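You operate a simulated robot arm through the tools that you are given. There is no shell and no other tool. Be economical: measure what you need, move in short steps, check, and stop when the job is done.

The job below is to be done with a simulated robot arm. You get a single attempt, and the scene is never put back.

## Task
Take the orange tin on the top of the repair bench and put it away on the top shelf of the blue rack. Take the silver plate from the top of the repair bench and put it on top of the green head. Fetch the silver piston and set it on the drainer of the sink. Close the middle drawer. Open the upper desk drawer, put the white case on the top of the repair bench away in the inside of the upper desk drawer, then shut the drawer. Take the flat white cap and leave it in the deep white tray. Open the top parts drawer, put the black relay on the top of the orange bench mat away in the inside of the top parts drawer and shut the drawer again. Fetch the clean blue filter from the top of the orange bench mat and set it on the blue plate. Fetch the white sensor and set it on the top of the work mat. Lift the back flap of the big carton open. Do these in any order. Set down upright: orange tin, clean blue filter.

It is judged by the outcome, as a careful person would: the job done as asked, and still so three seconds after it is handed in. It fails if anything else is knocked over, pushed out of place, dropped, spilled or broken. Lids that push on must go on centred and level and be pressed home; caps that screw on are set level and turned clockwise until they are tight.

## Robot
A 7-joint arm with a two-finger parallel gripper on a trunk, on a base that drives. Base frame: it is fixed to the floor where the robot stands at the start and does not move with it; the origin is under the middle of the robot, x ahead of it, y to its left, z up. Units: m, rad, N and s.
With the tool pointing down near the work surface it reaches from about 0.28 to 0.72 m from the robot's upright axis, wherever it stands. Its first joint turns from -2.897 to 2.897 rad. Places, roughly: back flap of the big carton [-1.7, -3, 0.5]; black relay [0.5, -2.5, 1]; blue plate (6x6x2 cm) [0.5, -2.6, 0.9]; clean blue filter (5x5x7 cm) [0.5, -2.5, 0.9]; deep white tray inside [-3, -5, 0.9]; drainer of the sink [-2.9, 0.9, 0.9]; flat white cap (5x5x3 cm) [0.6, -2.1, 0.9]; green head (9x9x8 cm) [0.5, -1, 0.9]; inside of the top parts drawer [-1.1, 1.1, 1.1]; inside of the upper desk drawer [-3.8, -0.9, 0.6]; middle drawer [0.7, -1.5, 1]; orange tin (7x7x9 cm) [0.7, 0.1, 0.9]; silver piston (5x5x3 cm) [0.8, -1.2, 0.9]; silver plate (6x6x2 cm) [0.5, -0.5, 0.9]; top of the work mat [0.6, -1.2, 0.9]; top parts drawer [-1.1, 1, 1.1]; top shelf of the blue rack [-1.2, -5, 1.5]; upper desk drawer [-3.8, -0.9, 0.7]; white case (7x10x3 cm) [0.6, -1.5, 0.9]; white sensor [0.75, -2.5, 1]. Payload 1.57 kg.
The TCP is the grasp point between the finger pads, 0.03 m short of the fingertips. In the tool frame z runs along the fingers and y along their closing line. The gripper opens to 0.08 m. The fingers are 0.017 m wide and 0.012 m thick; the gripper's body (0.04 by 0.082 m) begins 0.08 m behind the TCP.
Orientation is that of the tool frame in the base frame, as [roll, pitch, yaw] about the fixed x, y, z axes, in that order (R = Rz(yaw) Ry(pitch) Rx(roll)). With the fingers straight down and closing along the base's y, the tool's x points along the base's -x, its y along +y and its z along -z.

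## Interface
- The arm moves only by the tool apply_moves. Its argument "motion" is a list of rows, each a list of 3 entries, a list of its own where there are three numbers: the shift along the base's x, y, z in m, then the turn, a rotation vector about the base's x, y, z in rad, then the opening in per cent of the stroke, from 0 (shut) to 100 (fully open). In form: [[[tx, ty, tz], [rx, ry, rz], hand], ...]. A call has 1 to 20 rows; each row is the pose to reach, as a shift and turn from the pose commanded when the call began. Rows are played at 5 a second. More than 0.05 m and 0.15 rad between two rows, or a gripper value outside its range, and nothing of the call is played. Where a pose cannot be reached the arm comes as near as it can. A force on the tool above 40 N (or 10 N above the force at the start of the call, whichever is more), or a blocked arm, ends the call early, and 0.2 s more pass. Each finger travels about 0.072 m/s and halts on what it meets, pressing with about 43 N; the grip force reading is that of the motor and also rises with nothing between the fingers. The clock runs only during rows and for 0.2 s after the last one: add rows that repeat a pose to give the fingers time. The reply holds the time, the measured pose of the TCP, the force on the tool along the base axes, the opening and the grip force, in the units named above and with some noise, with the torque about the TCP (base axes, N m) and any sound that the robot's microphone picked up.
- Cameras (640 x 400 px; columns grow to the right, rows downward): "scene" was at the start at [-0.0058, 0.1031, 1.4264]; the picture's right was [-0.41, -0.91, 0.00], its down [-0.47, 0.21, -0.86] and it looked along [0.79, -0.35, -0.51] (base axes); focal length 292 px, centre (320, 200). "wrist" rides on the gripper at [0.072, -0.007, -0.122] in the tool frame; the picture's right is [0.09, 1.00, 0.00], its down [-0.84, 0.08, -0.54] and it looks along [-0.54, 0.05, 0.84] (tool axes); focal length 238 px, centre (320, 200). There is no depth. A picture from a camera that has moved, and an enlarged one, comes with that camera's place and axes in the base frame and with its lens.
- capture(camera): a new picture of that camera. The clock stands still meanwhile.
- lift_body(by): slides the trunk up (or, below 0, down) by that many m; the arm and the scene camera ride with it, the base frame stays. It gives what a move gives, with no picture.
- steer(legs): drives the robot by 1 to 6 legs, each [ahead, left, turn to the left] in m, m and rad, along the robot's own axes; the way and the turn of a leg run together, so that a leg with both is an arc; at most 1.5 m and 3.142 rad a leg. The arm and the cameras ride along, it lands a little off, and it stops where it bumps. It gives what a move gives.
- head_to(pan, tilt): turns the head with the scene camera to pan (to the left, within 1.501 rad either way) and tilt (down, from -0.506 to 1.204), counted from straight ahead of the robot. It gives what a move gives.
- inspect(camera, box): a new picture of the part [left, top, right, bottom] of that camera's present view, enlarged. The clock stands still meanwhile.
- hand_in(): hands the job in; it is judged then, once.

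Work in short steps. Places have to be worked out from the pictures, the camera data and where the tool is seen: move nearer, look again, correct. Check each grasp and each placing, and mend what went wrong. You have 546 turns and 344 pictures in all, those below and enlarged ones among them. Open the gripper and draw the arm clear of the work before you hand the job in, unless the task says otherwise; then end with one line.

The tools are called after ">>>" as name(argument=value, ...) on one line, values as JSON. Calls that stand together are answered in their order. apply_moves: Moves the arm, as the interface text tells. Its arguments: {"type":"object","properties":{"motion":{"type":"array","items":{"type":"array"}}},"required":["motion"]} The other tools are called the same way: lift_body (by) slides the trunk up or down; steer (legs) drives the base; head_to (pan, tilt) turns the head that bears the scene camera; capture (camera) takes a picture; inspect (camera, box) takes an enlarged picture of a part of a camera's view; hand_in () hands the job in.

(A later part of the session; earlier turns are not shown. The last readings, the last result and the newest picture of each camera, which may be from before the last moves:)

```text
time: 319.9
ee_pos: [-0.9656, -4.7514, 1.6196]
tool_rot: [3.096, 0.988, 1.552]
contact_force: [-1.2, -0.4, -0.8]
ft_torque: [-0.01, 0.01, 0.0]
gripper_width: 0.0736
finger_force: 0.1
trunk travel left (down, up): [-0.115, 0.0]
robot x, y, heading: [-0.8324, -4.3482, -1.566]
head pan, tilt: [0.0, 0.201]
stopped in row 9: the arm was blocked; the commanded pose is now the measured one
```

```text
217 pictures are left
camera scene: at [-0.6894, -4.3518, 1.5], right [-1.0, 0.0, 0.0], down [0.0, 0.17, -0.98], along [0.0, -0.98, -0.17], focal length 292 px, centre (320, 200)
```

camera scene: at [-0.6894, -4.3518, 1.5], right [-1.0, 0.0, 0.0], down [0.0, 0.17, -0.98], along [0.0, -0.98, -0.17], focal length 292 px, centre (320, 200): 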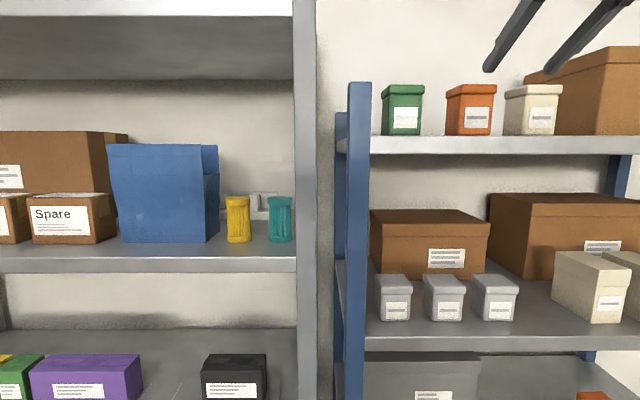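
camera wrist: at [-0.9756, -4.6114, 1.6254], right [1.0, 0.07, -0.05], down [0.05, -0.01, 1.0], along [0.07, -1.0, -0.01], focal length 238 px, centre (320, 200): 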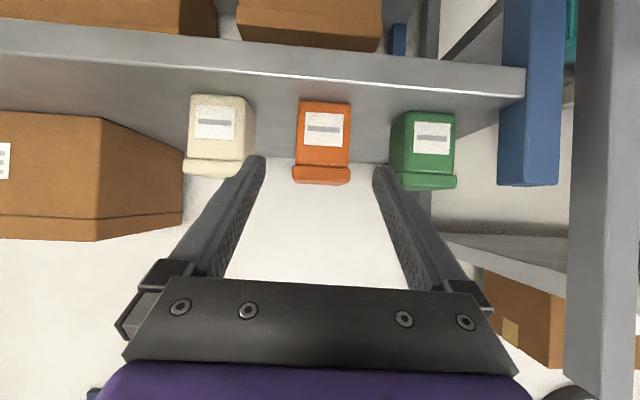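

The tin stands upright on the top shelf. I'll back away, lower the arm and trunk, and turn to find the big carton.

>>> steer(legs=[[-0.4, 0, 0]])

>>> lift_body(by=-0.04)

>>> apply_moves(motion=[[[-0.02, -0.02, -0.03], [0, 0, 0], 80], [[-0.05, -0.02, -0.06], [0, 0, 0], 80], [[-0.08, -0.02, -0.09], [0, 0, 0], 80], [[-0.1, -0.02, -0.13], [0, 0, 0], 80], [[-0.12, -0.02, -0.17], [0, 0, 0], 80], [[-0.14, -0.02, -0.21], [0, 0, 0], 80], [[-0.15, -0.02, -0.25], [0, 0, 0], 80], [[-0.16, -0.02, -0.29], [0, 0, 0], 80], [[-0.17, -0.02, -0.33], [0, 0, 0], 80], [[-0.18, -0.02, -0.37], [0, 0, 0], 80], [[-0.19, -0.02, -0.41], [0, 0, 0], 80], [[-0.19, -0.02, -0.45], [0, 0, 0], 80]])

>>> head_to(pan=-1.3, tilt=0.5)

>>> capture(camera="scene")

```text
time: 322.4
ee_pos: [-0.9665, -4.3485, 1.6212]
tool_rot: [3.095, 0.993, 1.552]
contact_force: [0.1, 0.9, 0.2]
ft_torque: [-0.04, 0.02, 0.02]
gripper_width: 0.0735
finger_force: 0.0
trunk travel left (down, up): [-0.115, 0.0]
robot x, y, heading: [-0.8324, -3.9494, -1.571]
head pan, tilt: [0.0, 0.201]
```

```text
time: 323.2
ee_pos: [-0.968, -4.3493, 1.5803]
tool_rot: [3.096, 0.989, 1.55]
contact_force: [-0.2, 0.1, 0.2]
ft_torque: [-0.01, 0.04, 0.01]
gripper_width: 0.0736
finger_force: 0.1
trunk travel left (down, up): [-0.075, 0.04]
robot x, y, heading: [-0.8318, -3.9493, -1.564]
head pan, tilt: [0.0, 0.201]
```

```text
time: 325.8
ee_pos: [-1.1568, -4.3691, 1.1325]
tool_rot: [3.098, 0.991, 1.55]
contact_force: [-0.6, 0.4, 0.8]
ft_torque: [0.02, 0.01, -0.02]
gripper_width: 0.0638
finger_force: 0.0
trunk travel left (down, up): [-0.075, 0.04]
robot x, y, heading: [-0.8317, -3.9444, -1.562]
head pan, tilt: [0.0, 0.201]
```

```text
time: 327.3
ee_pos: [-1.158, -4.3681, 1.1325]
tool_rot: [3.097, 0.99, 1.551]
contact_force: [0.8, -0.3, 0.5]
ft_torque: [0.01, 0.01, 0.01]
gripper_width: 0.0638
finger_force: 0.0
trunk travel left (down, up): [-0.075, 0.04]
robot x, y, heading: [-0.8312, -3.9508, -1.57]
head pan, tilt: [-1.3, 0.499]
```

```text
216 pictures are left
camera scene: at [-0.7779, -3.8822, 1.4297], right [-0.27, 0.96, 0.0], down [0.46, 0.13, -0.88], along [-0.85, -0.24, -0.48], focal length 292 px, centre (320, 200)
```

scene: 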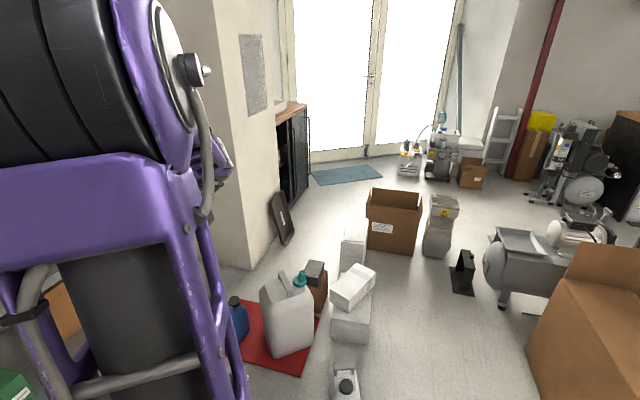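

The big carton is at right, around (-1.8, -3.05). I'll turn toward it for a proper look.

>>> steer(legs=[[0, 0, -2.2]])

>>> head_to(pan=0.0, tilt=0.65)

>>> capture(camera="scene")

```text
time: 333.0
ee_pos: [-0.9846, -3.4376, 1.1326]
tool_rot: [3.097, 0.992, -0.643]
contact_force: [-0.1, 0.7, -0.3]
ft_torque: [0.0, 0.02, -0.03]
gripper_width: 0.0639
finger_force: 0.0
trunk travel left (down, up): [-0.075, 0.04]
robot x, y, heading: [-0.8296, -3.9465, 2.524]
head pan, tilt: [-1.3, 0.499]
```

```text
time: 334.5
ee_pos: [-0.9844, -3.4375, 1.1331]
tool_rot: [3.096, 0.992, -0.645]
contact_force: [0.1, -0.4, 0.3]
ft_torque: [0.01, -0.02, -0.03]
gripper_width: 0.064
finger_force: 0.0
trunk travel left (down, up): [-0.075, 0.04]
robot x, y, heading: [-0.8348, -3.9477, 2.521]
head pan, tilt: [0.0, 0.649]
```

```text
215 pictures are left
camera scene: at [-0.9087, -4.0637, 1.4163], right [0.58, 0.81, 0.0], down [0.49, -0.35, -0.8], along [-0.65, 0.46, -0.6], focal length 292 px, centre (320, 200)
```

scene: 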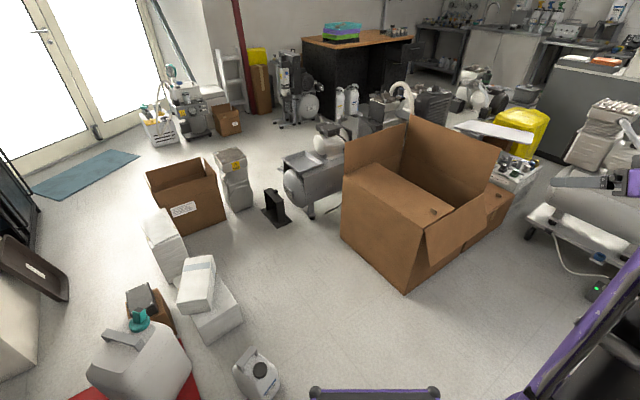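

>>> inspect(camera="scene", box=[320, 110, 540, 300])

```text
2.11 times, centred on (430, 205) of scene
camera zoom: at [-0.9087, -4.0637, 1.4163], right [0.58, 0.81, 0.0], down [0.49, -0.35, -0.8], along [-0.65, 0.46, -0.6], focal length 615 px, centre (88, 190)
```

zoom: 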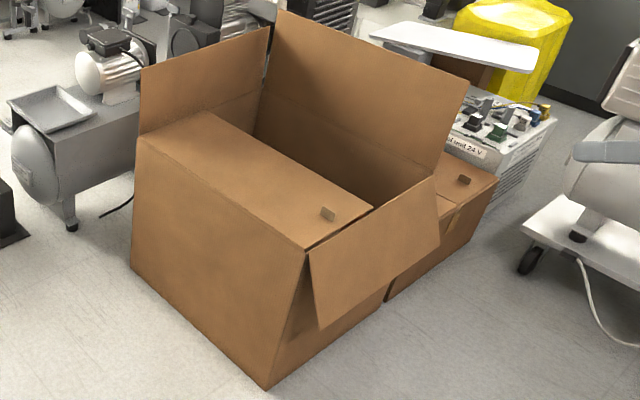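

The closed flap is the near long one: hinge along y≈-3.10, free edge y≈-2.85, with a small pull tab near (-1.49, -2.97). I'll drive to stand on its hinge side, facing +y.

>>> steer(legs=[[0, 0, -0.95], [0.45, 0, 0]])

>>> head_to(pan=1.2, tilt=0.9)

>>> capture(camera="scene")

>>> head_to(pan=0.7, tilt=0.75)

>>> capture(camera="scene")

```text
time: 339.7
ee_pos: [-0.5101, -3.0733, 1.1332]
tool_rot: [3.097, 0.991, -1.59]
contact_force: [-0.4, -0.1, 0.3]
ft_torque: [0.01, 0.01, 0.03]
gripper_width: 0.0641
finger_force: 0.1
trunk travel left (down, up): [-0.075, 0.04]
robot x, y, heading: [-0.8317, -3.4963, 1.576]
head pan, tilt: [0.0, 0.649]
```

```text
time: 341.1
ee_pos: [-0.5093, -3.0735, 1.1331]
tool_rot: [3.098, 0.992, -1.59]
contact_force: [0.4, -0.3, -0.7]
ft_torque: [0.0, 0.0, -0.01]
gripper_width: 0.0641
finger_force: 0.0
trunk travel left (down, up): [-0.075, 0.04]
robot x, y, heading: [-0.8363, -3.4932, 1.57]
head pan, tilt: [1.201, 0.901]
```

```text
213 pictures are left
camera scene: at [-1.0421, -3.5588, 1.3958], right [0.36, 0.93, 0.0], down [0.73, -0.28, -0.62], along [-0.58, 0.22, -0.78], focal length 292 px, centre (320, 200)
```

scene: 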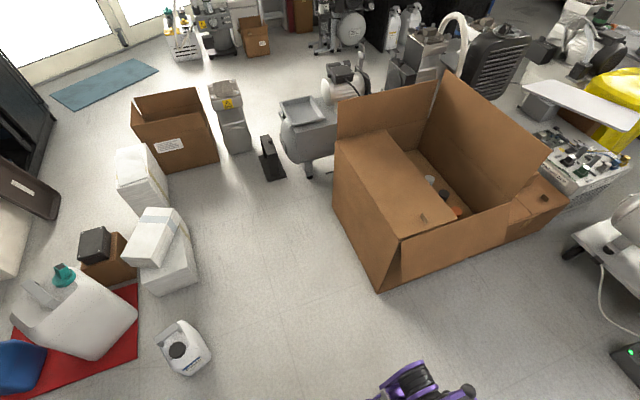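

```text
time: 342.1
ee_pos: [-0.5102, -3.0742, 1.1323]
tool_rot: [3.096, 0.993, -1.589]
contact_force: [0.0, -0.3, 0.8]
ft_torque: [0.0, 0.01, 0.02]
gripper_width: 0.0639
finger_force: 0.2
trunk travel left (down, up): [-0.075, 0.04]
robot x, y, heading: [-0.8361, -3.4965, 1.575]
head pan, tilt: [0.7, 0.75]
```

```text
212 pictures are left
camera scene: at [-1.0254, -3.5227, 1.4077], right [0.76, 0.65, 0.0], down [0.44, -0.52, -0.73], along [-0.47, 0.56, -0.68], focal length 292 px, centre (320, 200)
```

scene: 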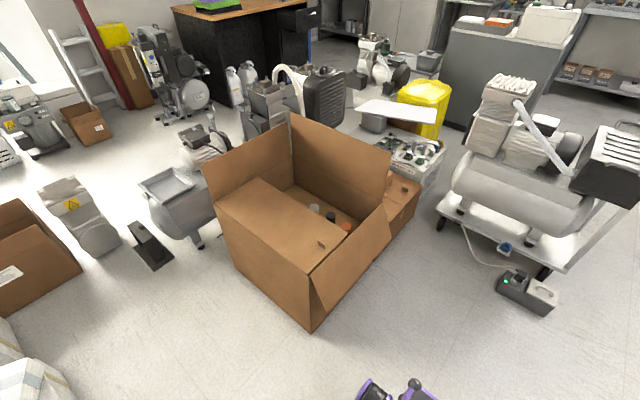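

The tab is at about (-1.480, -2.992, 0.527) and the hinge at y≈-3.11. I'll strafe left in front of it and untilt the tool.

>>> steer(legs=[[0, 0.77, 0]])

>>> apply_moves(motion=[[[0, 0, 0], [-0.14, 0, 0], 80], [[0, 0, 0], [-0.28, 0, 0], 80], [[0, 0, 0], [-0.42, 0, 0], 80], [[0, 0, 0], [-0.56, 0, 0], 80], [[0, 0, 0], [-0.7, 0, 0], 80], [[0, 0, 0], [-0.84, 0, 0], 80], [[0, 0, 0], [-0.95, 0, 0.0], 80], [[0, 0, 0], [-0.99, 0, 0.0], 80], [[0, 0, 0], [-0.99, 0, 0.0], 80]])

>>> lift_body(by=-0.07)

>>> head_to(pan=-0.1, tilt=1.1)

>>> capture(camera="scene")

>>> capture(camera="wrist")

```text
time: 349.8
ee_pos: [-1.2753, -3.0776, 1.1324]
tool_rot: [3.096, 0.991, -1.586]
contact_force: [0.1, -0.3, -0.5]
ft_torque: [-0.01, 0.01, 0.01]
gripper_width: 0.0638
finger_force: 0.2
trunk travel left (down, up): [-0.075, 0.04]
robot x, y, heading: [-1.5964, -3.4998, 1.582]
head pan, tilt: [0.7, 0.75]
```

```text
time: 351.8
ee_pos: [-1.2758, -3.0775, 1.1318]
tool_rot: [3.11, 0.0, -1.58]
contact_force: [0.4, -0.4, -0.8]
ft_torque: [0.0, -0.02, 0.0]
gripper_width: 0.0643
finger_force: 0.0
trunk travel left (down, up): [-0.075, 0.04]
robot x, y, heading: [-1.5962, -3.5, 1.581]
head pan, tilt: [0.7, 0.75]
```

```text
time: 352.9
ee_pos: [-1.2747, -3.0776, 1.0631]
tool_rot: [3.11, 0.002, -1.579]
contact_force: [-0.3, -0.4, 0.1]
ft_torque: [0.01, 0.01, 0.0]
gripper_width: 0.0639
finger_force: 0.1
trunk travel left (down, up): [-0.005, 0.11]
robot x, y, heading: [-1.5989, -3.4993, 1.577]
head pan, tilt: [0.7, 0.75]
```

```text
time: 354.0
ee_pos: [-1.2746, -3.0771, 1.0629]
tool_rot: [3.11, 0.003, -1.58]
contact_force: [0.7, -0.3, -0.5]
ft_torque: [0.0, 0.01, 0.02]
gripper_width: 0.064
finger_force: 0.0
trunk travel left (down, up): [-0.005, 0.11]
robot x, y, heading: [-1.5989, -3.5007, 1.58]
head pan, tilt: [-0.099, 1.1]
```

```text
211 pictures are left
camera scene: at [-1.7297, -3.5286, 1.312], right [1.0, -0.09, 0.0], down [-0.08, -0.89, -0.45], along [0.04, 0.45, -0.89], focal length 292 px, centre (320, 200)
```

scene: 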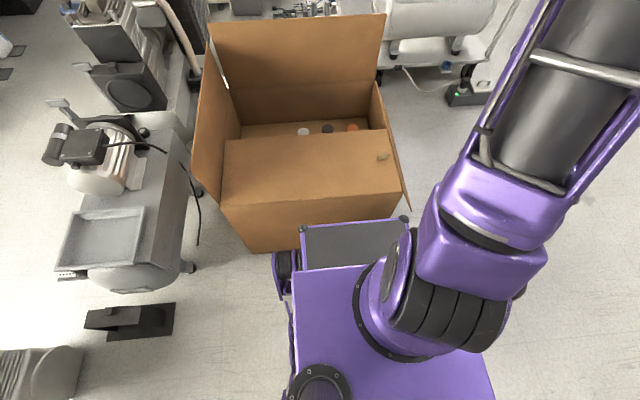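

```text
210 pictures are left
camera wrist: at [-1.2663, -3.1501, 1.1824], right [-1.0, -0.08, 0.03], down [-0.05, 0.84, 0.55], along [-0.07, 0.54, -0.84], focal length 238 px, centre (320, 200)
```

wrist: 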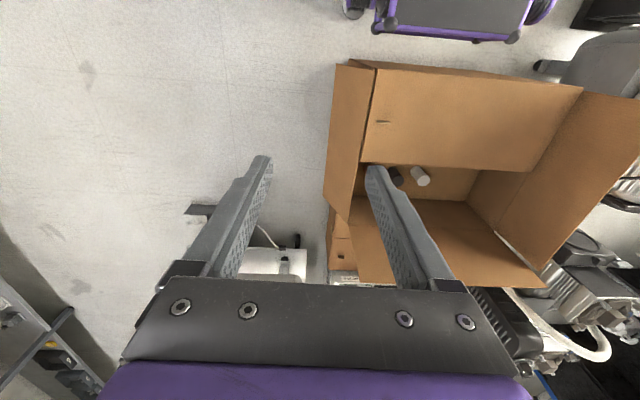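

The tab is confirmed at (-1.476, -2.991). I'll move above it and look closely.

>>> apply_moves(motion=[[[-0.03, 0.03, -0.02], [0.03, 0, 0], 60], [[-0.07, 0.05, -0.04], [0.03, 0, 0], 60], [[-0.11, 0.07, -0.06], [0.03, 0, 0], 60], [[-0.15, 0.08, -0.08], [0.03, 0, 0], 60], [[-0.19, 0.086, -0.1], [0.03, 0, 0], 60], [[-0.2, 0.086, -0.145], [0.03, 0, 0], 60], [[-0.2, 0.086, -0.19], [0.03, 0, 0], 60], [[-0.2, 0.086, -0.235], [0.03, 0, 0], 60], [[-0.2, 0.086, -0.28], [0.03, 0, 0], 60], [[-0.2, 0.086, -0.325], [0.03, 0, 0], 60], [[-0.2, 0.086, -0.36], [0.03, 0, 0], 60], [[-0.2, 0.086, -0.36], [0.03, 0, 0], 60]])

>>> capture(camera="wrist")

>>> capture(camera="scene")

```text
time: 356.6
ee_pos: [-1.4746, -2.992, 0.7023]
tool_rot: [3.109, 0.032, -1.581]
contact_force: [-1.2, -0.1, -0.3]
ft_torque: [0.01, 0.0, -0.01]
gripper_width: 0.0478
finger_force: 0.0
trunk travel left (down, up): [-0.005, 0.11]
robot x, y, heading: [-1.5985, -3.5019, 1.58]
head pan, tilt: [-0.099, 1.1]
```

```text
209 pictures are left
camera wrist: at [-1.4662, -3.0675, 0.8195], right [-1.0, -0.08, 0.03], down [-0.05, 0.82, 0.57], along [-0.07, 0.57, -0.82], focal length 238 px, centre (320, 200)
```

wrist: 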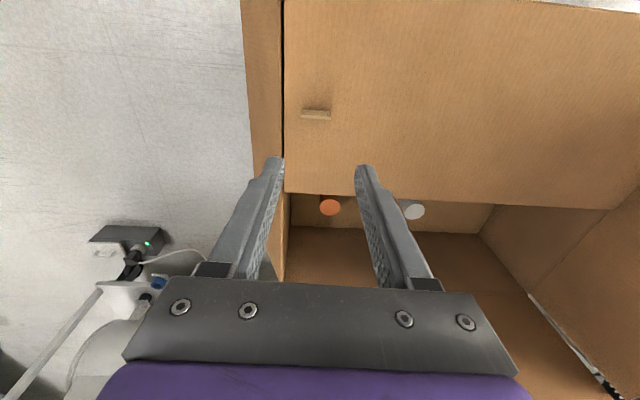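

```text
208 pictures are left
camera scene: at [-1.7296, -3.5286, 1.312], right [1.0, -0.09, 0.0], down [-0.08, -0.89, -0.45], along [0.04, 0.45, -0.89], focal length 292 px, centre (320, 200)
```

scene: 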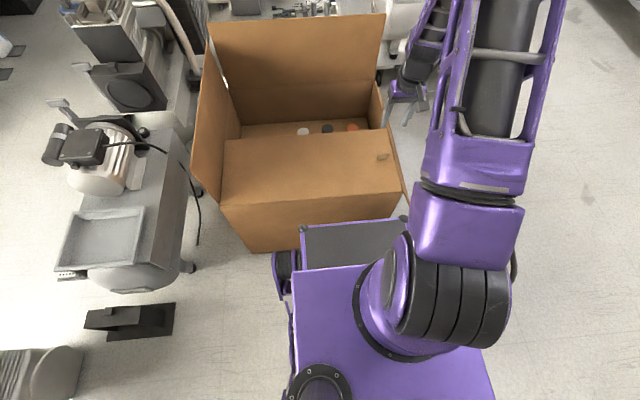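

>>> inspect(camera="wrist", box=[270, 85, 370, 145])

>>> inspect(camera="scene", box=[330, 120, 430, 190])

```text
6.40 times, centred on (320, 115) of wrist
camera zoom: at [-1.4662, -3.0675, 0.8195], right [-1.0, -0.08, 0.03], down [-0.05, 0.82, 0.57], along [-0.07, 0.57, -0.82], focal length 1525 px, centre (320, 744)
```

zoom: 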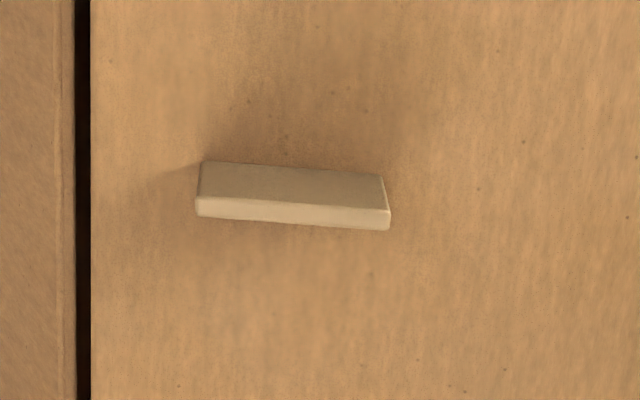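

```text
5.71 times, centred on (380, 155) of scene
camera zoom: at [-1.7296, -3.5286, 1.312], right [1.0, -0.09, 0.0], down [-0.08, -0.89, -0.45], along [0.04, 0.45, -0.89], focal length 1668 px, centre (-23, 457)
```

zoom: 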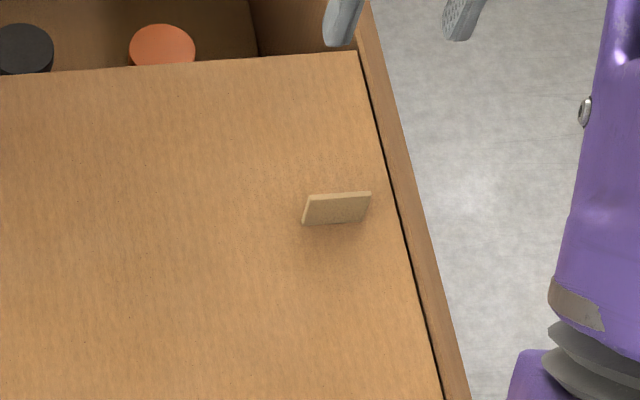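

The tab is an upright plate about 3.6 cm wide, 2.5 cm tall. I'll pinch its ends (closing along x) so the flap can pivot, then follow the hinge arc. First I'll level the tool and descend.

>>> apply_moves(motion=[[[-0.001, -0.001, -0.04], [-0.03, -0.032, 0], 65], [[-0.001, -0.001, -0.085], [-0.03, -0.032, 0], 65], [[-0.001, -0.001, -0.12], [-0.03, -0.032, 0], 65], [[-0.001, -0.001, -0.12], [-0.03, -0.032, 0], 65]])

>>> capture(camera="wrist")

```text
time: 357.6
ee_pos: [-1.4774, -2.9927, 0.5811]
tool_rot: [-3.141, 0.001, -1.58]
contact_force: [0.8, -0.2, 0.1]
ft_torque: [0.0, -0.03, 0.03]
gripper_width: 0.0519
finger_force: 0.0
trunk travel left (down, up): [-0.005, 0.11]
robot x, y, heading: [-1.604, -3.5008, 1.582]
head pan, tilt: [-0.099, 1.1]
```

```text
205 pictures are left
camera wrist: at [-1.4723, -3.0643, 0.7016], right [-1.0, -0.08, 0.0], down [-0.07, 0.84, 0.54], along [-0.05, 0.54, -0.84], focal length 238 px, centre (320, 200)
```

wrist: 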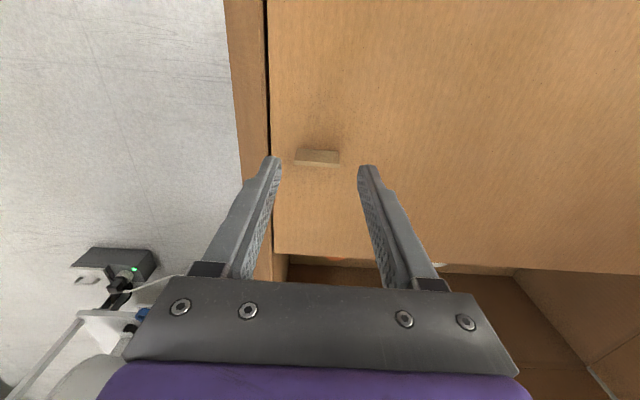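

The tab is centred between the fingers. I'll lower 2.8 cm and close.

>>> apply_moves(motion=[[[0.002, 0, -0.014], [0, 0, 0], 65], [[0.002, 0, -0.027], [0, 0, 0], 65], [[0.002, 0, -0.027], [0, 0, 0], 40], [[0.002, 0, -0.027], [0, 0, 0], 30], [[0.002, 0, -0.027], [0, 0, 0], 30]])

>>> inspect(camera="wrist", box=[220, 100, 420, 225])

```text
time: 358.8
ee_pos: [-1.475, -2.9928, 0.5548]
tool_rot: [-3.141, 0.002, -1.577]
contact_force: [-3.6, 1.5, -0.4]
ft_torque: [-0.02, 0.11, 0.12]
gripper_width: 0.0355
finger_force: 42.5
trunk travel left (down, up): [-0.005, 0.11]
robot x, y, heading: [-1.5963, -3.5026, 1.578]
head pan, tilt: [-0.099, 1.1]
```

```text
3.20 times, centred on (320, 162) of wrist
camera zoom: at [-1.4702, -3.0648, 0.6753], right [-1.0, -0.08, 0.0], down [-0.07, 0.84, 0.54], along [-0.05, 0.54, -0.84], focal length 763 px, centre (320, 320)
```

zoom: 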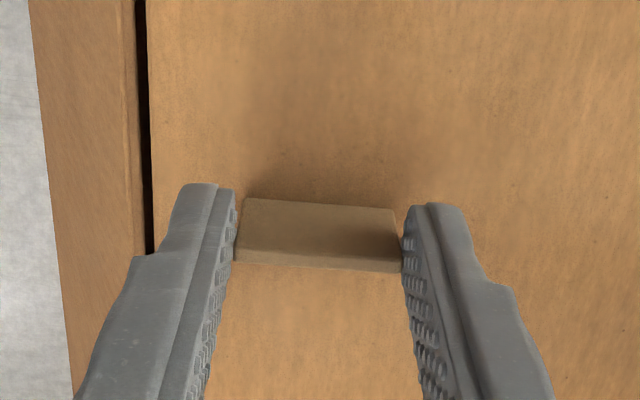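

Gripped. I'll lift along the hinge arc to about 30° and check forces.

>>> apply_moves(motion=[[[0, -0.0028, 0.0154], [0, 0, 0], 30], [[0, -0.0077, 0.0303], [0, 0, 0], 30], [[0, -0.0145, 0.0444], [0, 0, 0], 30], [[0, -0.0229, 0.0576], [0, 0, 0], 30], [[0, -0.0229, 0.0576], [0, 0, 0], 30]])

>>> capture(camera="wrist")

>>> capture(camera="scene")

```text
time: 360.0
ee_pos: [-1.4744, -3.0156, 0.6129]
tool_rot: [3.138, -0.001, -1.577]
contact_force: [-10.5, -0.8, -11.0]
ft_torque: [0.82, 0.49, 0.27]
gripper_width: 0.0352
finger_force: 42.1
trunk travel left (down, up): [-0.005, 0.11]
robot x, y, heading: [-1.5971, -3.4995, 1.582]
head pan, tilt: [-0.099, 1.1]
```

```text
203 pictures are left
camera wrist: at [-1.4699, -3.0885, 0.7331], right [-1.0, -0.09, 0.0], down [-0.07, 0.84, 0.54], along [-0.05, 0.54, -0.84], focal length 238 px, centre (320, 200)
```

wrist: 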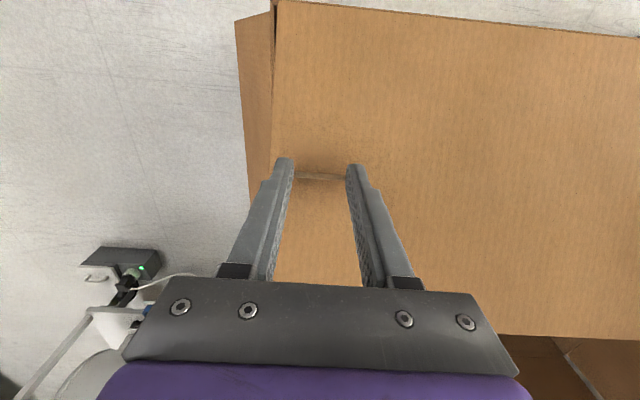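

```text
202 pictures are left
camera scene: at [-1.7298, -3.5282, 1.312], right [1.0, -0.09, 0.0], down [-0.08, -0.89, -0.45], along [0.04, 0.45, -0.89], focal length 292 px, centre (320, 200)
```

scene: 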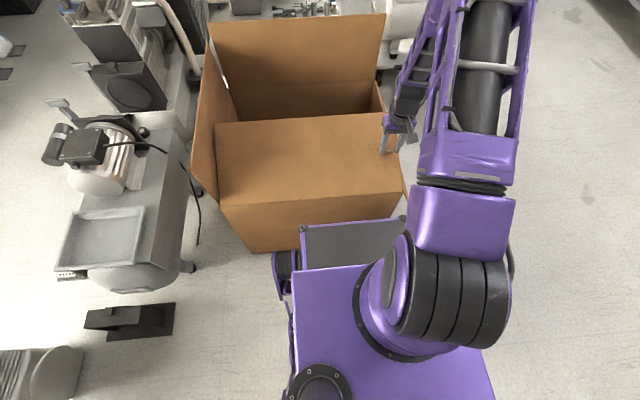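

It's lifting cleanly. I'll continue the arc to about 60° with slight forward tilt.

>>> apply_moves(motion=[[[0, -0.0102, 0.012], [0, 0, 0], 30], [[0, -0.0219, 0.0224], [0.05, 0, 0], 30], [[0, -0.0372, 0.0311], [0.14, 0, 0], 30], [[0, -0.0536, 0.0379], [0.262, 0, 0], 30], [[0, -0.0536, 0.0379], [0.262, 0, 0], 30]])

>>> capture(camera="wrist")

```text
time: 361.2
ee_pos: [-1.4754, -3.0694, 0.6509]
tool_rot: [3.139, 0.261, -1.579]
contact_force: [-18.1, -1.1, -10.4]
ft_torque: [0.13, 0.61, 0.48]
gripper_width: 0.0353
finger_force: 42.3
trunk travel left (down, up): [-0.005, 0.11]
robot x, y, heading: [-1.6002, -3.4997, 1.581]
head pan, tilt: [-0.099, 1.1]
```

```text
201 pictures are left
camera wrist: at [-1.4698, -3.1718, 0.7483], right [-1.0, -0.08, -0.02], down [-0.07, 0.67, 0.74], along [-0.05, 0.74, -0.67], focal length 238 px, centre (320, 200)
```

wrist: 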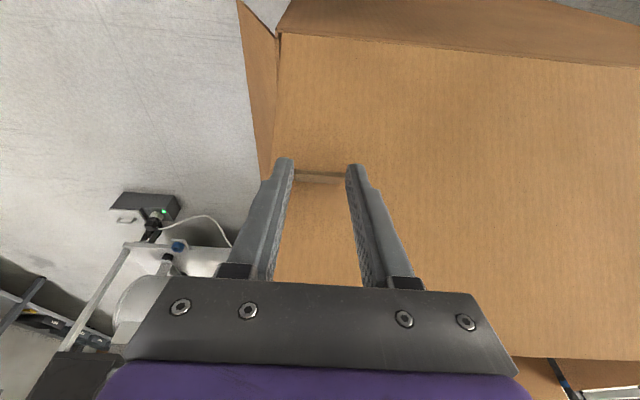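

Good. Next to about 90°, increasing the tilt, with a small x relief.

>>> apply_moves(motion=[[[-0.002, -0.0115, 0.003], [0.09, 0, 0], 30], [[-0.003, -0.0231, 0.0054], [0.18, 0, 0], 30], [[-0.003, -0.0348, 0.0063], [0.265, 0, 0], 30], [[-0.003, -0.0465, 0.0067], [0.35, 0, 0], 30], [[-0.003, -0.058, 0.0055], [0.44, 0, 0], 30], [[-0.003, -0.0699, 0.0039], [0.52, 0, 0], 30], [[-0.003, -0.0699, 0.0039], [0.52, 0, 0], 30]])

>>> capture(camera="wrist")

>>> capture(camera="scene")

```text
time: 362.8
ee_pos: [-1.4759, -3.1405, 0.6552]
tool_rot: [3.134, 0.782, -1.585]
contact_force: [11.7, -7.8, -9.7]
ft_torque: [-1.31, -0.22, -0.01]
gripper_width: 0.0353
finger_force: 42.0
trunk travel left (down, up): [-0.005, 0.11]
robot x, y, heading: [-1.5967, -3.5022, 1.579]
head pan, tilt: [-0.099, 1.1]
```

```text
200 pictures are left
camera wrist: at [-1.4709, -3.2768, 0.6884], right [-1.0, -0.06, -0.06], down [-0.07, 0.21, 0.97], along [-0.04, 0.98, -0.22], focal length 238 px, centre (320, 200)
```

wrist: 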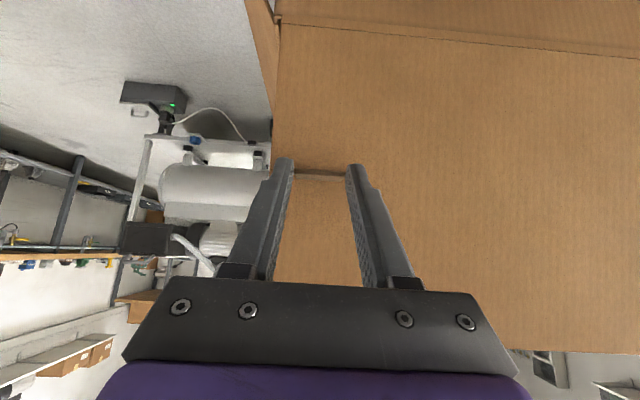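

```text
199 pictures are left
camera scene: at [-1.729, -3.5283, 1.3119], right [1.0, -0.09, 0.0], down [-0.08, -0.89, -0.45], along [0.04, 0.45, -0.89], focal length 292 px, centre (320, 200)
```

scene: 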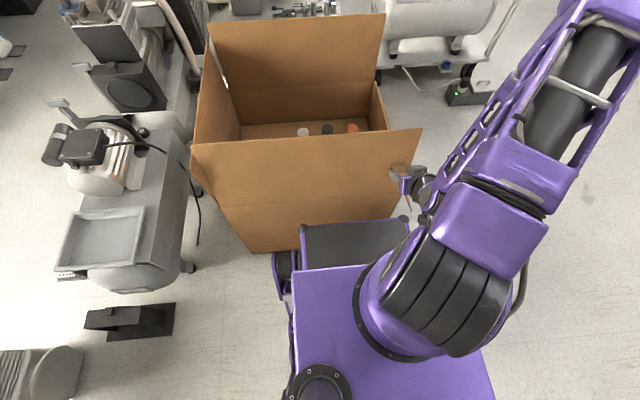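

The flap is at about 90°. I'll keep folding it outward to about 120°.

>>> apply_moves(motion=[[[0, -0.011, -0.002], [0.05, 0, 0], 30], [[0, -0.0216, -0.0054], [0.09, 0, 0], 30], [[0, -0.032, -0.0097], [0.15, 0, 0], 30], [[0, -0.0424, -0.0148], [0.2, 0, 0], 30], [[0, -0.052, -0.021], [0.26, 0, 0], 30], [[0, -0.061, -0.028], [0.32, 0, 0], 30], [[0, -0.061, -0.028], [0.32, 0, 0], 30]])

>>> capture(camera="scene")

```text
time: 364.4
ee_pos: [-1.4754, -3.1993, 0.6288]
tool_rot: [3.133, 1.113, -1.582]
contact_force: [7.3, -6.1, 30.9]
ft_torque: [1.76, -0.08, -0.14]
gripper_width: 0.0355
finger_force: 43.0
trunk travel left (down, up): [-0.005, 0.11]
robot x, y, heading: [-1.6002, -3.5026, 1.577]
head pan, tilt: [-0.099, 1.1]
```

```text
198 pictures are left
camera scene: at [-1.7298, -3.5301, 1.312], right [1.0, -0.09, 0.0], down [-0.08, -0.89, -0.46], along [0.04, 0.45, -0.89], focal length 292 px, centre (320, 200)
```

scene: 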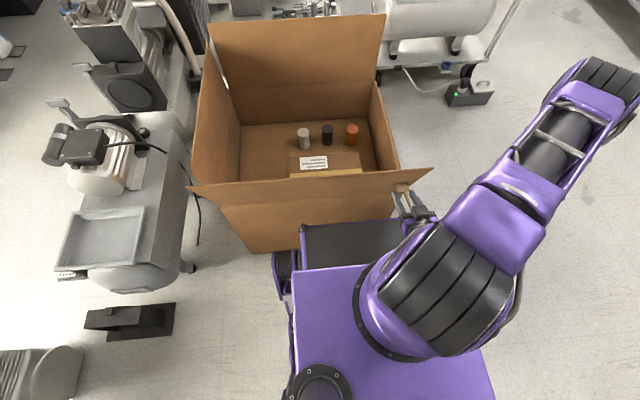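

The flap is open to about 115–120°. I'll release the tab, back off under it, and slide out sideways to +x before rising.

>>> apply_moves(motion=[[[0, 0.0, 0.003], [0, 0, 0], 45], [[0, 0.0, 0.003], [0, 0, 0], 65], [[0, -0.008, 0.003], [0, 0, 0], 70], [[0, -0.02, 0.005], [0, 0, 0], 70], [[0, -0.03, 0.008], [0, 0, 0], 70], [[0.03, -0.035, 0.008], [0, 0, 0], 70], [[0.07, -0.035, 0.008], [0, 0, 0], 70], [[0.11, -0.035, 0.008], [0, 0, 0], 70], [[0.15, -0.03, 0.008], [0, 0, 0], 70], [[0.19, -0.02, 0.02], [0, 0, 0], 70], [[0.2, -0.01, 0.06], [0, 0, 0], 70], [[0.2, 0.0, 0.1], [0, 0, 0], 70]])

>>> capture(camera="scene")

```text
time: 367.0
ee_pos: [-1.2765, -3.1994, 0.7278]
tool_rot: [3.125, 1.103, -1.589]
contact_force: [0.0, -0.4, 0.0]
ft_torque: [0.02, -0.01, -0.02]
gripper_width: 0.0561
finger_force: 0.0
trunk travel left (down, up): [-0.005, 0.11]
robot x, y, heading: [-1.5985, -3.4993, 1.582]
head pan, tilt: [-0.099, 1.1]
```

```text
197 pictures are left
camera scene: at [-1.7294, -3.5285, 1.3119], right [1.0, -0.09, 0.0], down [-0.08, -0.89, -0.45], along [0.04, 0.45, -0.89], focal length 292 px, centre (320, 200)
```

scene: 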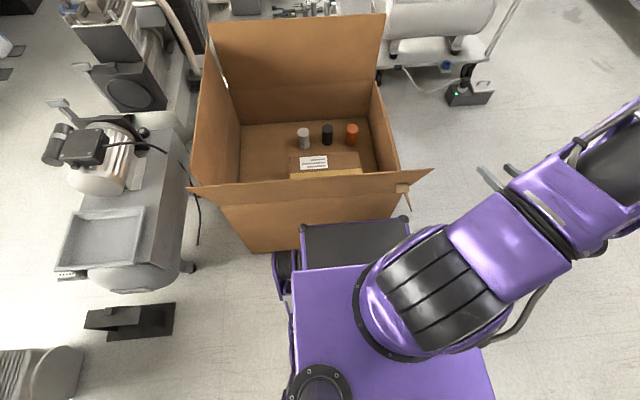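

The flap stays open. I'll raise the arm, untilt, restore the trunk height, and drive to the bench area for the flat white cap.

>>> apply_moves(motion=[[[0.0, 0.02, 0.04], [-0.1, 0, 0], 70], [[0.0, 0.04, 0.08], [-0.24, 0, 0], 70], [[0.0, 0.05, 0.12], [-0.38, 0, 0], 70], [[0.0, 0.05, 0.16], [-0.52, 0, 0], 70], [[0.0, 0.05, 0.2], [-0.66, 0, 0], 70], [[0.0, 0.05, 0.24], [-0.8, 0, 0], 70], [[0.0, 0.05, 0.28], [-0.94, 0, 0], 70], [[0.0, 0.05, 0.32], [-1.06, 0, 0.0], 70], [[0.0, 0.05, 0.35], [-1.103, 0.0, 0.0], 70], [[0.0, 0.05, 0.35], [-1.103, 0.0, 0.0], 70]])

>>> lift_body(by=0.07)

>>> steer(legs=[[0, -0.77, 0], [0, 0, -1.5708]])

>>> head_to(pan=0.3, tilt=0.5)

>>> capture(camera="scene")

```text
time: 369.2
ee_pos: [-1.2768, -3.1505, 1.0772]
tool_rot: [3.14, -0.002, -1.579]
contact_force: [-0.3, -0.1, 0.0]
ft_torque: [-0.01, -0.03, -0.03]
gripper_width: 0.0559
finger_force: 0.0
trunk travel left (down, up): [-0.005, 0.11]
robot x, y, heading: [-1.5984, -3.5055, 1.581]
head pan, tilt: [-0.099, 1.1]
```

```text
time: 370.3
ee_pos: [-1.277, -3.1518, 1.1456]
tool_rot: [-3.141, 0.0, -1.581]
contact_force: [-0.6, -0.9, 0.1]
ft_torque: [0.02, -0.01, 0.01]
gripper_width: 0.0559
finger_force: 0.1
trunk travel left (down, up): [-0.075, 0.04]
robot x, y, heading: [-1.5996, -3.5, 1.583]
head pan, tilt: [-0.099, 1.1]
```

```text
time: 382.0
ee_pos: [-0.489, -3.8155, 1.1471]
tool_rot: [-3.141, 0.0, 3.131]
contact_force: [0.7, -0.3, 0.0]
ft_torque: [-0.01, 0.0, -0.03]
gripper_width: 0.0559
finger_force: 0.2
trunk travel left (down, up): [-0.075, 0.04]
robot x, y, heading: [-0.837, -3.4894, 0.004]
head pan, tilt: [-0.099, 1.1]
```

```text
time: 383.0
ee_pos: [-0.4888, -3.8153, 1.1468]
tool_rot: [3.142, 0.002, 3.132]
contact_force: [0.0, 0.1, -0.2]
ft_torque: [0.02, -0.01, -0.01]
gripper_width: 0.056
finger_force: 0.1
trunk travel left (down, up): [-0.075, 0.04]
robot x, y, heading: [-0.838, -3.4929, 0.006]
head pan, tilt: [0.3, 0.499]
```

```text
196 pictures are left
camera scene: at [-0.8397, -3.3261, 1.4296], right [0.3, -0.95, 0.0], down [-0.46, -0.14, -0.88], along [0.84, 0.26, -0.48], focal length 292 px, centre (320, 200)
```

scene: 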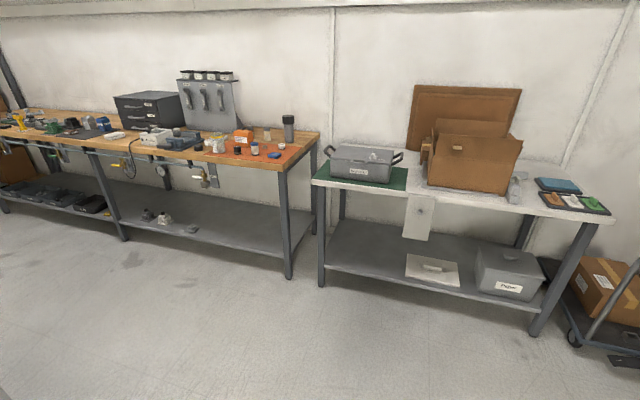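

The repair bench ends at y≈-2.75. I'll drive ahead, strafe left past the compressor, and up to the bench.

>>> steer(legs=[[0.64, 0, -0.006], [0, 1.3, 0], [0.19, 0, 0]])

>>> head_to(pan=-0.1, tilt=0.7)

>>> capture(camera="scene")

>>> capture(camera="wrist")

```text
time: 399.9
ee_pos: [0.3422, -2.5234, 1.1467]
tool_rot: [-3.141, 0.0, 3.119]
contact_force: [-0.6, -0.2, -0.8]
ft_torque: [0.01, -0.01, -0.01]
gripper_width: 0.0559
finger_force: 0.1
trunk travel left (down, up): [-0.075, 0.04]
robot x, y, heading: [-0.0037, -2.1969, -0.006]
head pan, tilt: [0.3, 0.499]
```

```text
time: 400.8
ee_pos: [0.3421, -2.524, 1.1472]
tool_rot: [3.141, 0.001, 3.119]
contact_force: [-0.4, -0.1, -0.1]
ft_torque: [0.0, -0.01, 0.01]
gripper_width: 0.0557
finger_force: 0.0
trunk travel left (down, up): [-0.075, 0.04]
robot x, y, heading: [-0.0019, -2.1962, -0.007]
head pan, tilt: [-0.099, 0.7]
```

```text
195 pictures are left
camera scene: at [-0.0063, -2.0665, 1.412], right [-0.1, -0.99, 0.0], down [-0.64, 0.07, -0.77], along [0.76, -0.08, -0.64], focal length 292 px, centre (320, 200)
```

scene: 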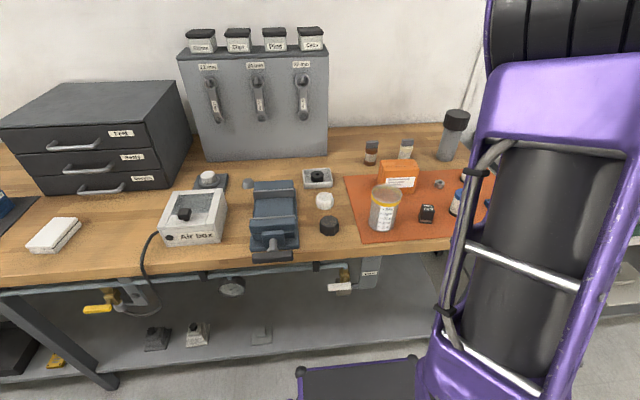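

```text
194 pictures are left
camera wrist: at [0.2687, -2.5296, 1.2668], right [-0.07, 1.0, 0.0], down [0.84, 0.06, 0.54], along [0.54, 0.04, -0.84], focal length 238 px, centre (320, 200)
```

wrist: 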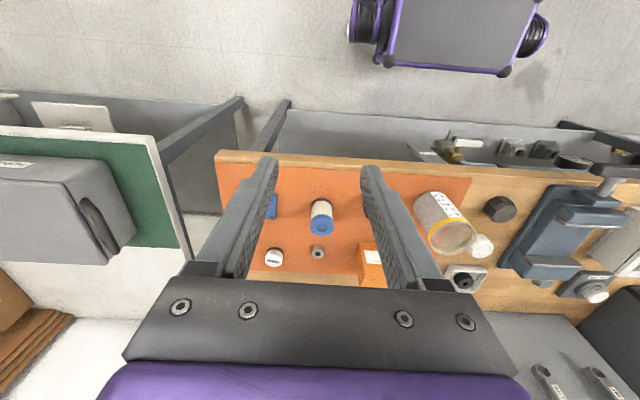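

>>> inspect(camera="scene", box=[290, 150, 490, 250])

>>> inspect(camera="wrist", box=[220, 150, 380, 290])

>>> inspect(camera="wrist", box=[400, 170, 540, 300])

```text
3.20 times, centred on (390, 200) of scene
camera zoom: at [-0.0063, -2.0665, 1.412], right [-0.1, -0.99, 0.0], down [-0.64, 0.07, -0.77], along [0.76, -0.08, -0.64], focal length 934 px, centre (96, 200)
```

zoom: 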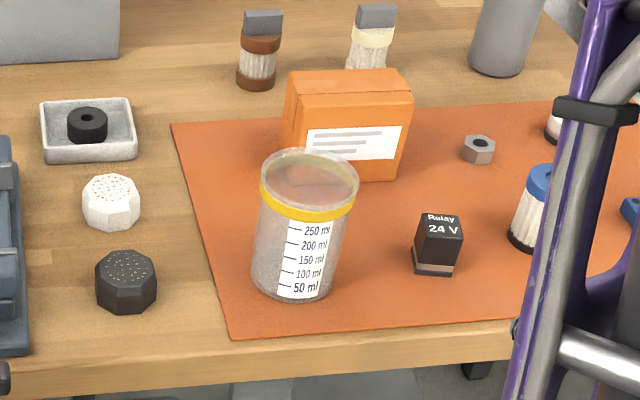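

```text
2.86 times, centred on (300, 220) of wrist
camera zoom: at [0.2687, -2.5296, 1.2668], right [-0.07, 1.0, 0.0], down [0.84, 0.06, 0.54], along [0.54, 0.04, -0.84], focal length 681 px, centre (377, 143)
```

zoom: 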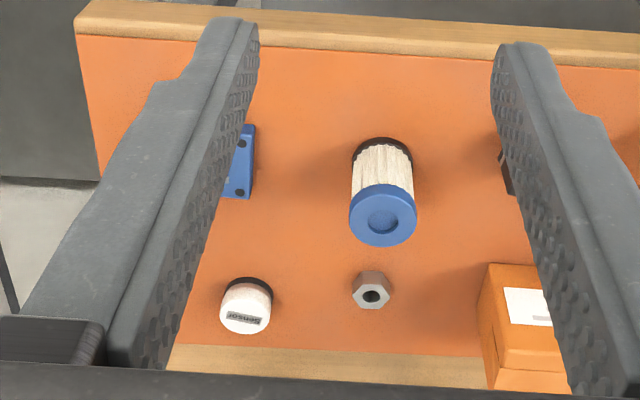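

```text
3.08 times, centred on (470, 235) of wrist
camera zoom: at [0.2687, -2.5296, 1.2668], right [-0.07, 1.0, 0.0], down [0.84, 0.06, 0.54], along [0.54, 0.04, -0.84], focal length 733 px, centre (-142, 92)
```

zoom: 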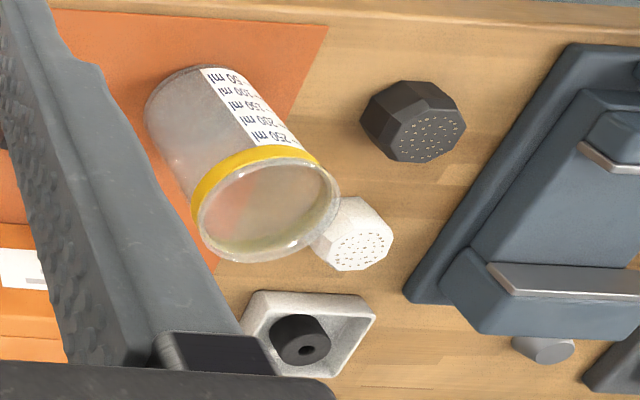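

All the items are identified: clean filter at about (0.54, -2.50), blue plate at about (0.54, -2.61), white sensor, black relay and flat white cap. I'll start with the filter: shift right and look from above.

>>> steer(legs=[[0, -0.13, 0.006]])

>>> apply_moves(motion=[[[0.04, 0.02, 0], [0, 0, 0.02], 100], [[0.08, 0.05, -0.01], [0, 0, 0.02], 100], [[0.11, 0.085, -0.03], [0, 0, 0.02], 100], [[0.13, 0.125, -0.04], [0, 0, 0.02], 100], [[0.14, 0.13, -0.05], [0, 0, 0.02], 100], [[0.14, 0.13, -0.05], [0, 0, 0.02], 100]])

>>> capture(camera="wrist")

>>> capture(camera="scene")

```text
time: 402.7
ee_pos: [0.343, -2.6522, 1.1466]
tool_rot: [-3.141, -0.001, 3.124]
contact_force: [0.4, -0.7, 0.1]
ft_torque: [0.0, -0.02, -0.02]
gripper_width: 0.056
finger_force: 0.0
trunk travel left (down, up): [-0.075, 0.04]
robot x, y, heading: [-0.0057, -2.327, -0.004]
head pan, tilt: [-0.099, 0.7]
```

```text
refused: row 2 steps farther than a row can; nothing moved
```

```text
190 pictures are left
camera wrist: at [0.27, -2.6586, 1.2668], right [-0.07, 1.0, 0.0], down [0.84, 0.06, 0.54], along [0.54, 0.04, -0.84], focal length 238 px, centre (320, 200)
```

wrist: 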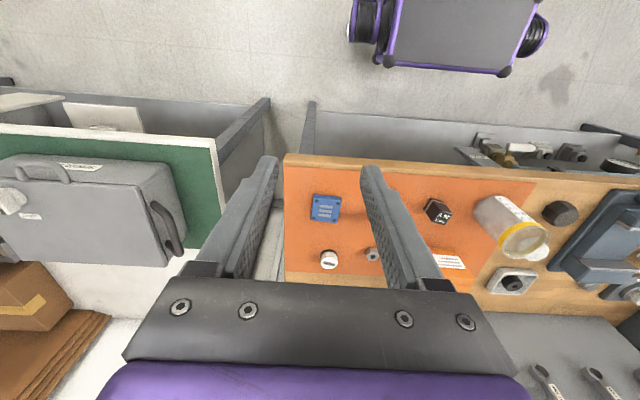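

```text
189 pictures are left
camera scene: at [-0.0074, -2.197, 1.4119], right [-0.1, -0.99, 0.0], down [-0.64, 0.06, -0.76], along [0.76, -0.08, -0.64], focal length 292 px, centre (320, 200)
```

scene: 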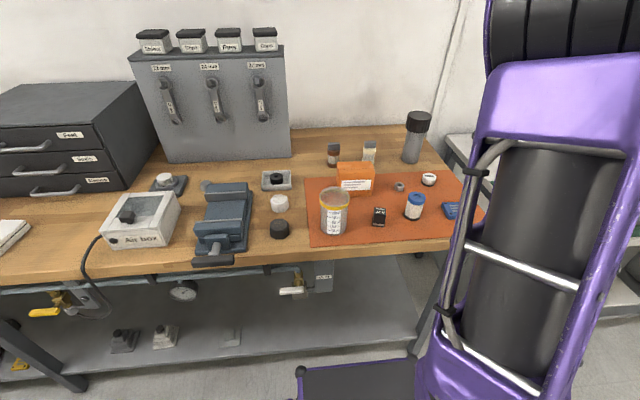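

Step size fixed; moving over the filter.

>>> apply_moves(motion=[[[0.0275, 0.0265, 0], [0, 0, 0.018], 100], [[0.055, 0.053, -0.01], [0, 0, 0.018], 100], [[0.0825, 0.08, -0.02], [0, 0, 0.018], 100], [[0.11, 0.106, -0.03], [0, 0, 0.018], 100], [[0.137, 0.132, -0.047], [0, 0, 0.018], 100], [[0.165, 0.148, -0.047], [0, 0, 0.018], 100], [[0.165, 0.148, -0.047], [0, 0, 0.018], 100]])

>>> capture(camera="wrist")

```text
time: 404.3
ee_pos: [0.5088, -2.5056, 1.0996]
tool_rot: [-3.14, 0.0, -3.141]
contact_force: [0.2, 0.0, -0.3]
ft_torque: [-0.03, 0.02, 0.03]
gripper_width: 0.0802
finger_force: 0.1
trunk travel left (down, up): [-0.075, 0.04]
robot x, y, heading: [-0.0028, -2.3285, 0.004]
head pan, tilt: [-0.099, 0.7]
```

```text
188 pictures are left
camera wrist: at [0.4356, -2.512, 1.2203], right [-0.09, 1.0, 0.0], down [0.84, 0.08, 0.54], along [0.54, 0.05, -0.84], focal length 238 px, centre (320, 200)
```

wrist: 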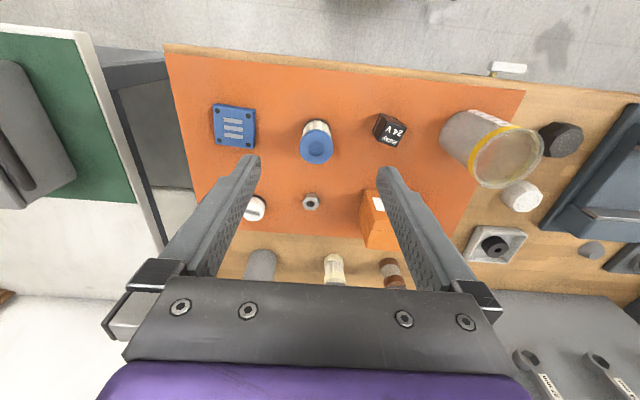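

Filter at (0.543, -2.507). I'll move over it and descend to grip.

>>> apply_moves(motion=[[[0.034, -0.0015, 0], [0, 0, 0], 100], [[0.034, -0.0015, -0.04], [0, 0, 0], 100], [[0.034, -0.0015, -0.085], [0, 0, 0], 100], [[0.034, -0.0015, -0.12], [0, 0, 0], 100], [[0.034, -0.0015, -0.12], [0, 0, 0], 100]])

>>> capture(camera="wrist")

```text
time: 405.5
ee_pos: [0.5426, -2.5068, 0.9791]
tool_rot: [3.141, 0.0, -3.14]
contact_force: [0.0, 0.4, 0.1]
ft_torque: [-0.01, -0.02, -0.02]
gripper_width: 0.08
finger_force: 0.0
trunk travel left (down, up): [-0.075, 0.04]
robot x, y, heading: [-0.0029, -2.3236, 0.006]
head pan, tilt: [-0.099, 0.7]
```

```text
187 pictures are left
camera wrist: at [0.4694, -2.5134, 1.0992], right [-0.09, 1.0, 0.0], down [0.84, 0.08, 0.54], along [0.54, 0.05, -0.84], focal length 238 px, centre (320, 200)
```

wrist: 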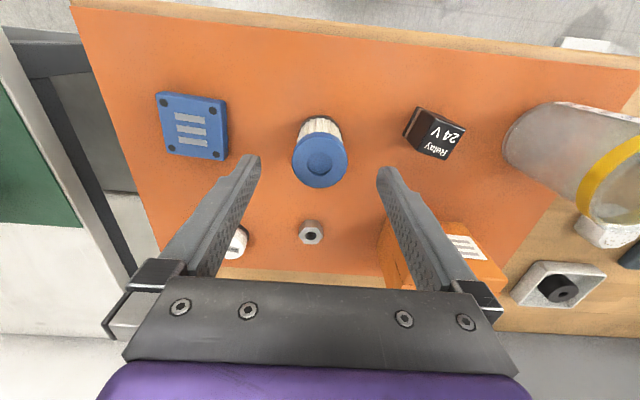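

Aligned. I'll descend and grip.

>>> apply_moves(motion=[[[0, 0, -0.03], [0, 0, 0], 100], [[0, 0, -0.063], [0, 0, 0], 100], [[0, 0, -0.063], [0, 0, 0], 70], [[0, 0, -0.063], [0, 0, 0], 40], [[0, 0, -0.063], [0, 0, 0], 25], [[0, 0, -0.063], [0, 0, 0], 25]])

>>> capture(camera="wrist")

```text
time: 406.9
ee_pos: [0.5401, -2.5067, 0.9163]
tool_rot: [-3.141, -0.001, -3.14]
contact_force: [0.4, 0.2, -0.4]
ft_torque: [0.03, -0.01, 0.04]
gripper_width: 0.0425
finger_force: 42.7
trunk travel left (down, up): [-0.075, 0.04]
robot x, y, heading: [-0.0039, -2.3322, 0.001]
head pan, tilt: [-0.099, 0.7]
```

```text
186 pictures are left
camera wrist: at [0.4681, -2.514, 1.0367], right [-0.09, 1.0, 0.0], down [0.84, 0.08, 0.54], along [0.54, 0.05, -0.84], focal length 238 px, centre (320, 200)
```

wrist: 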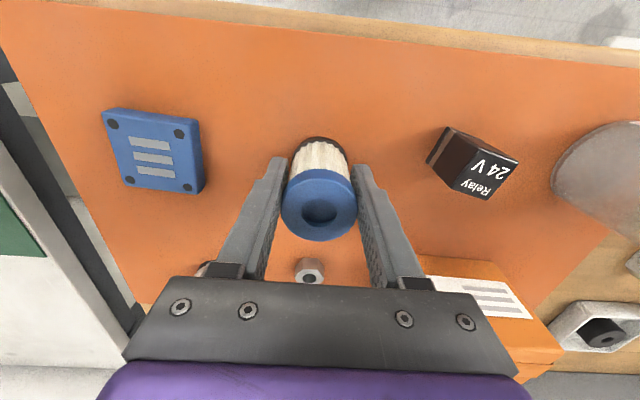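

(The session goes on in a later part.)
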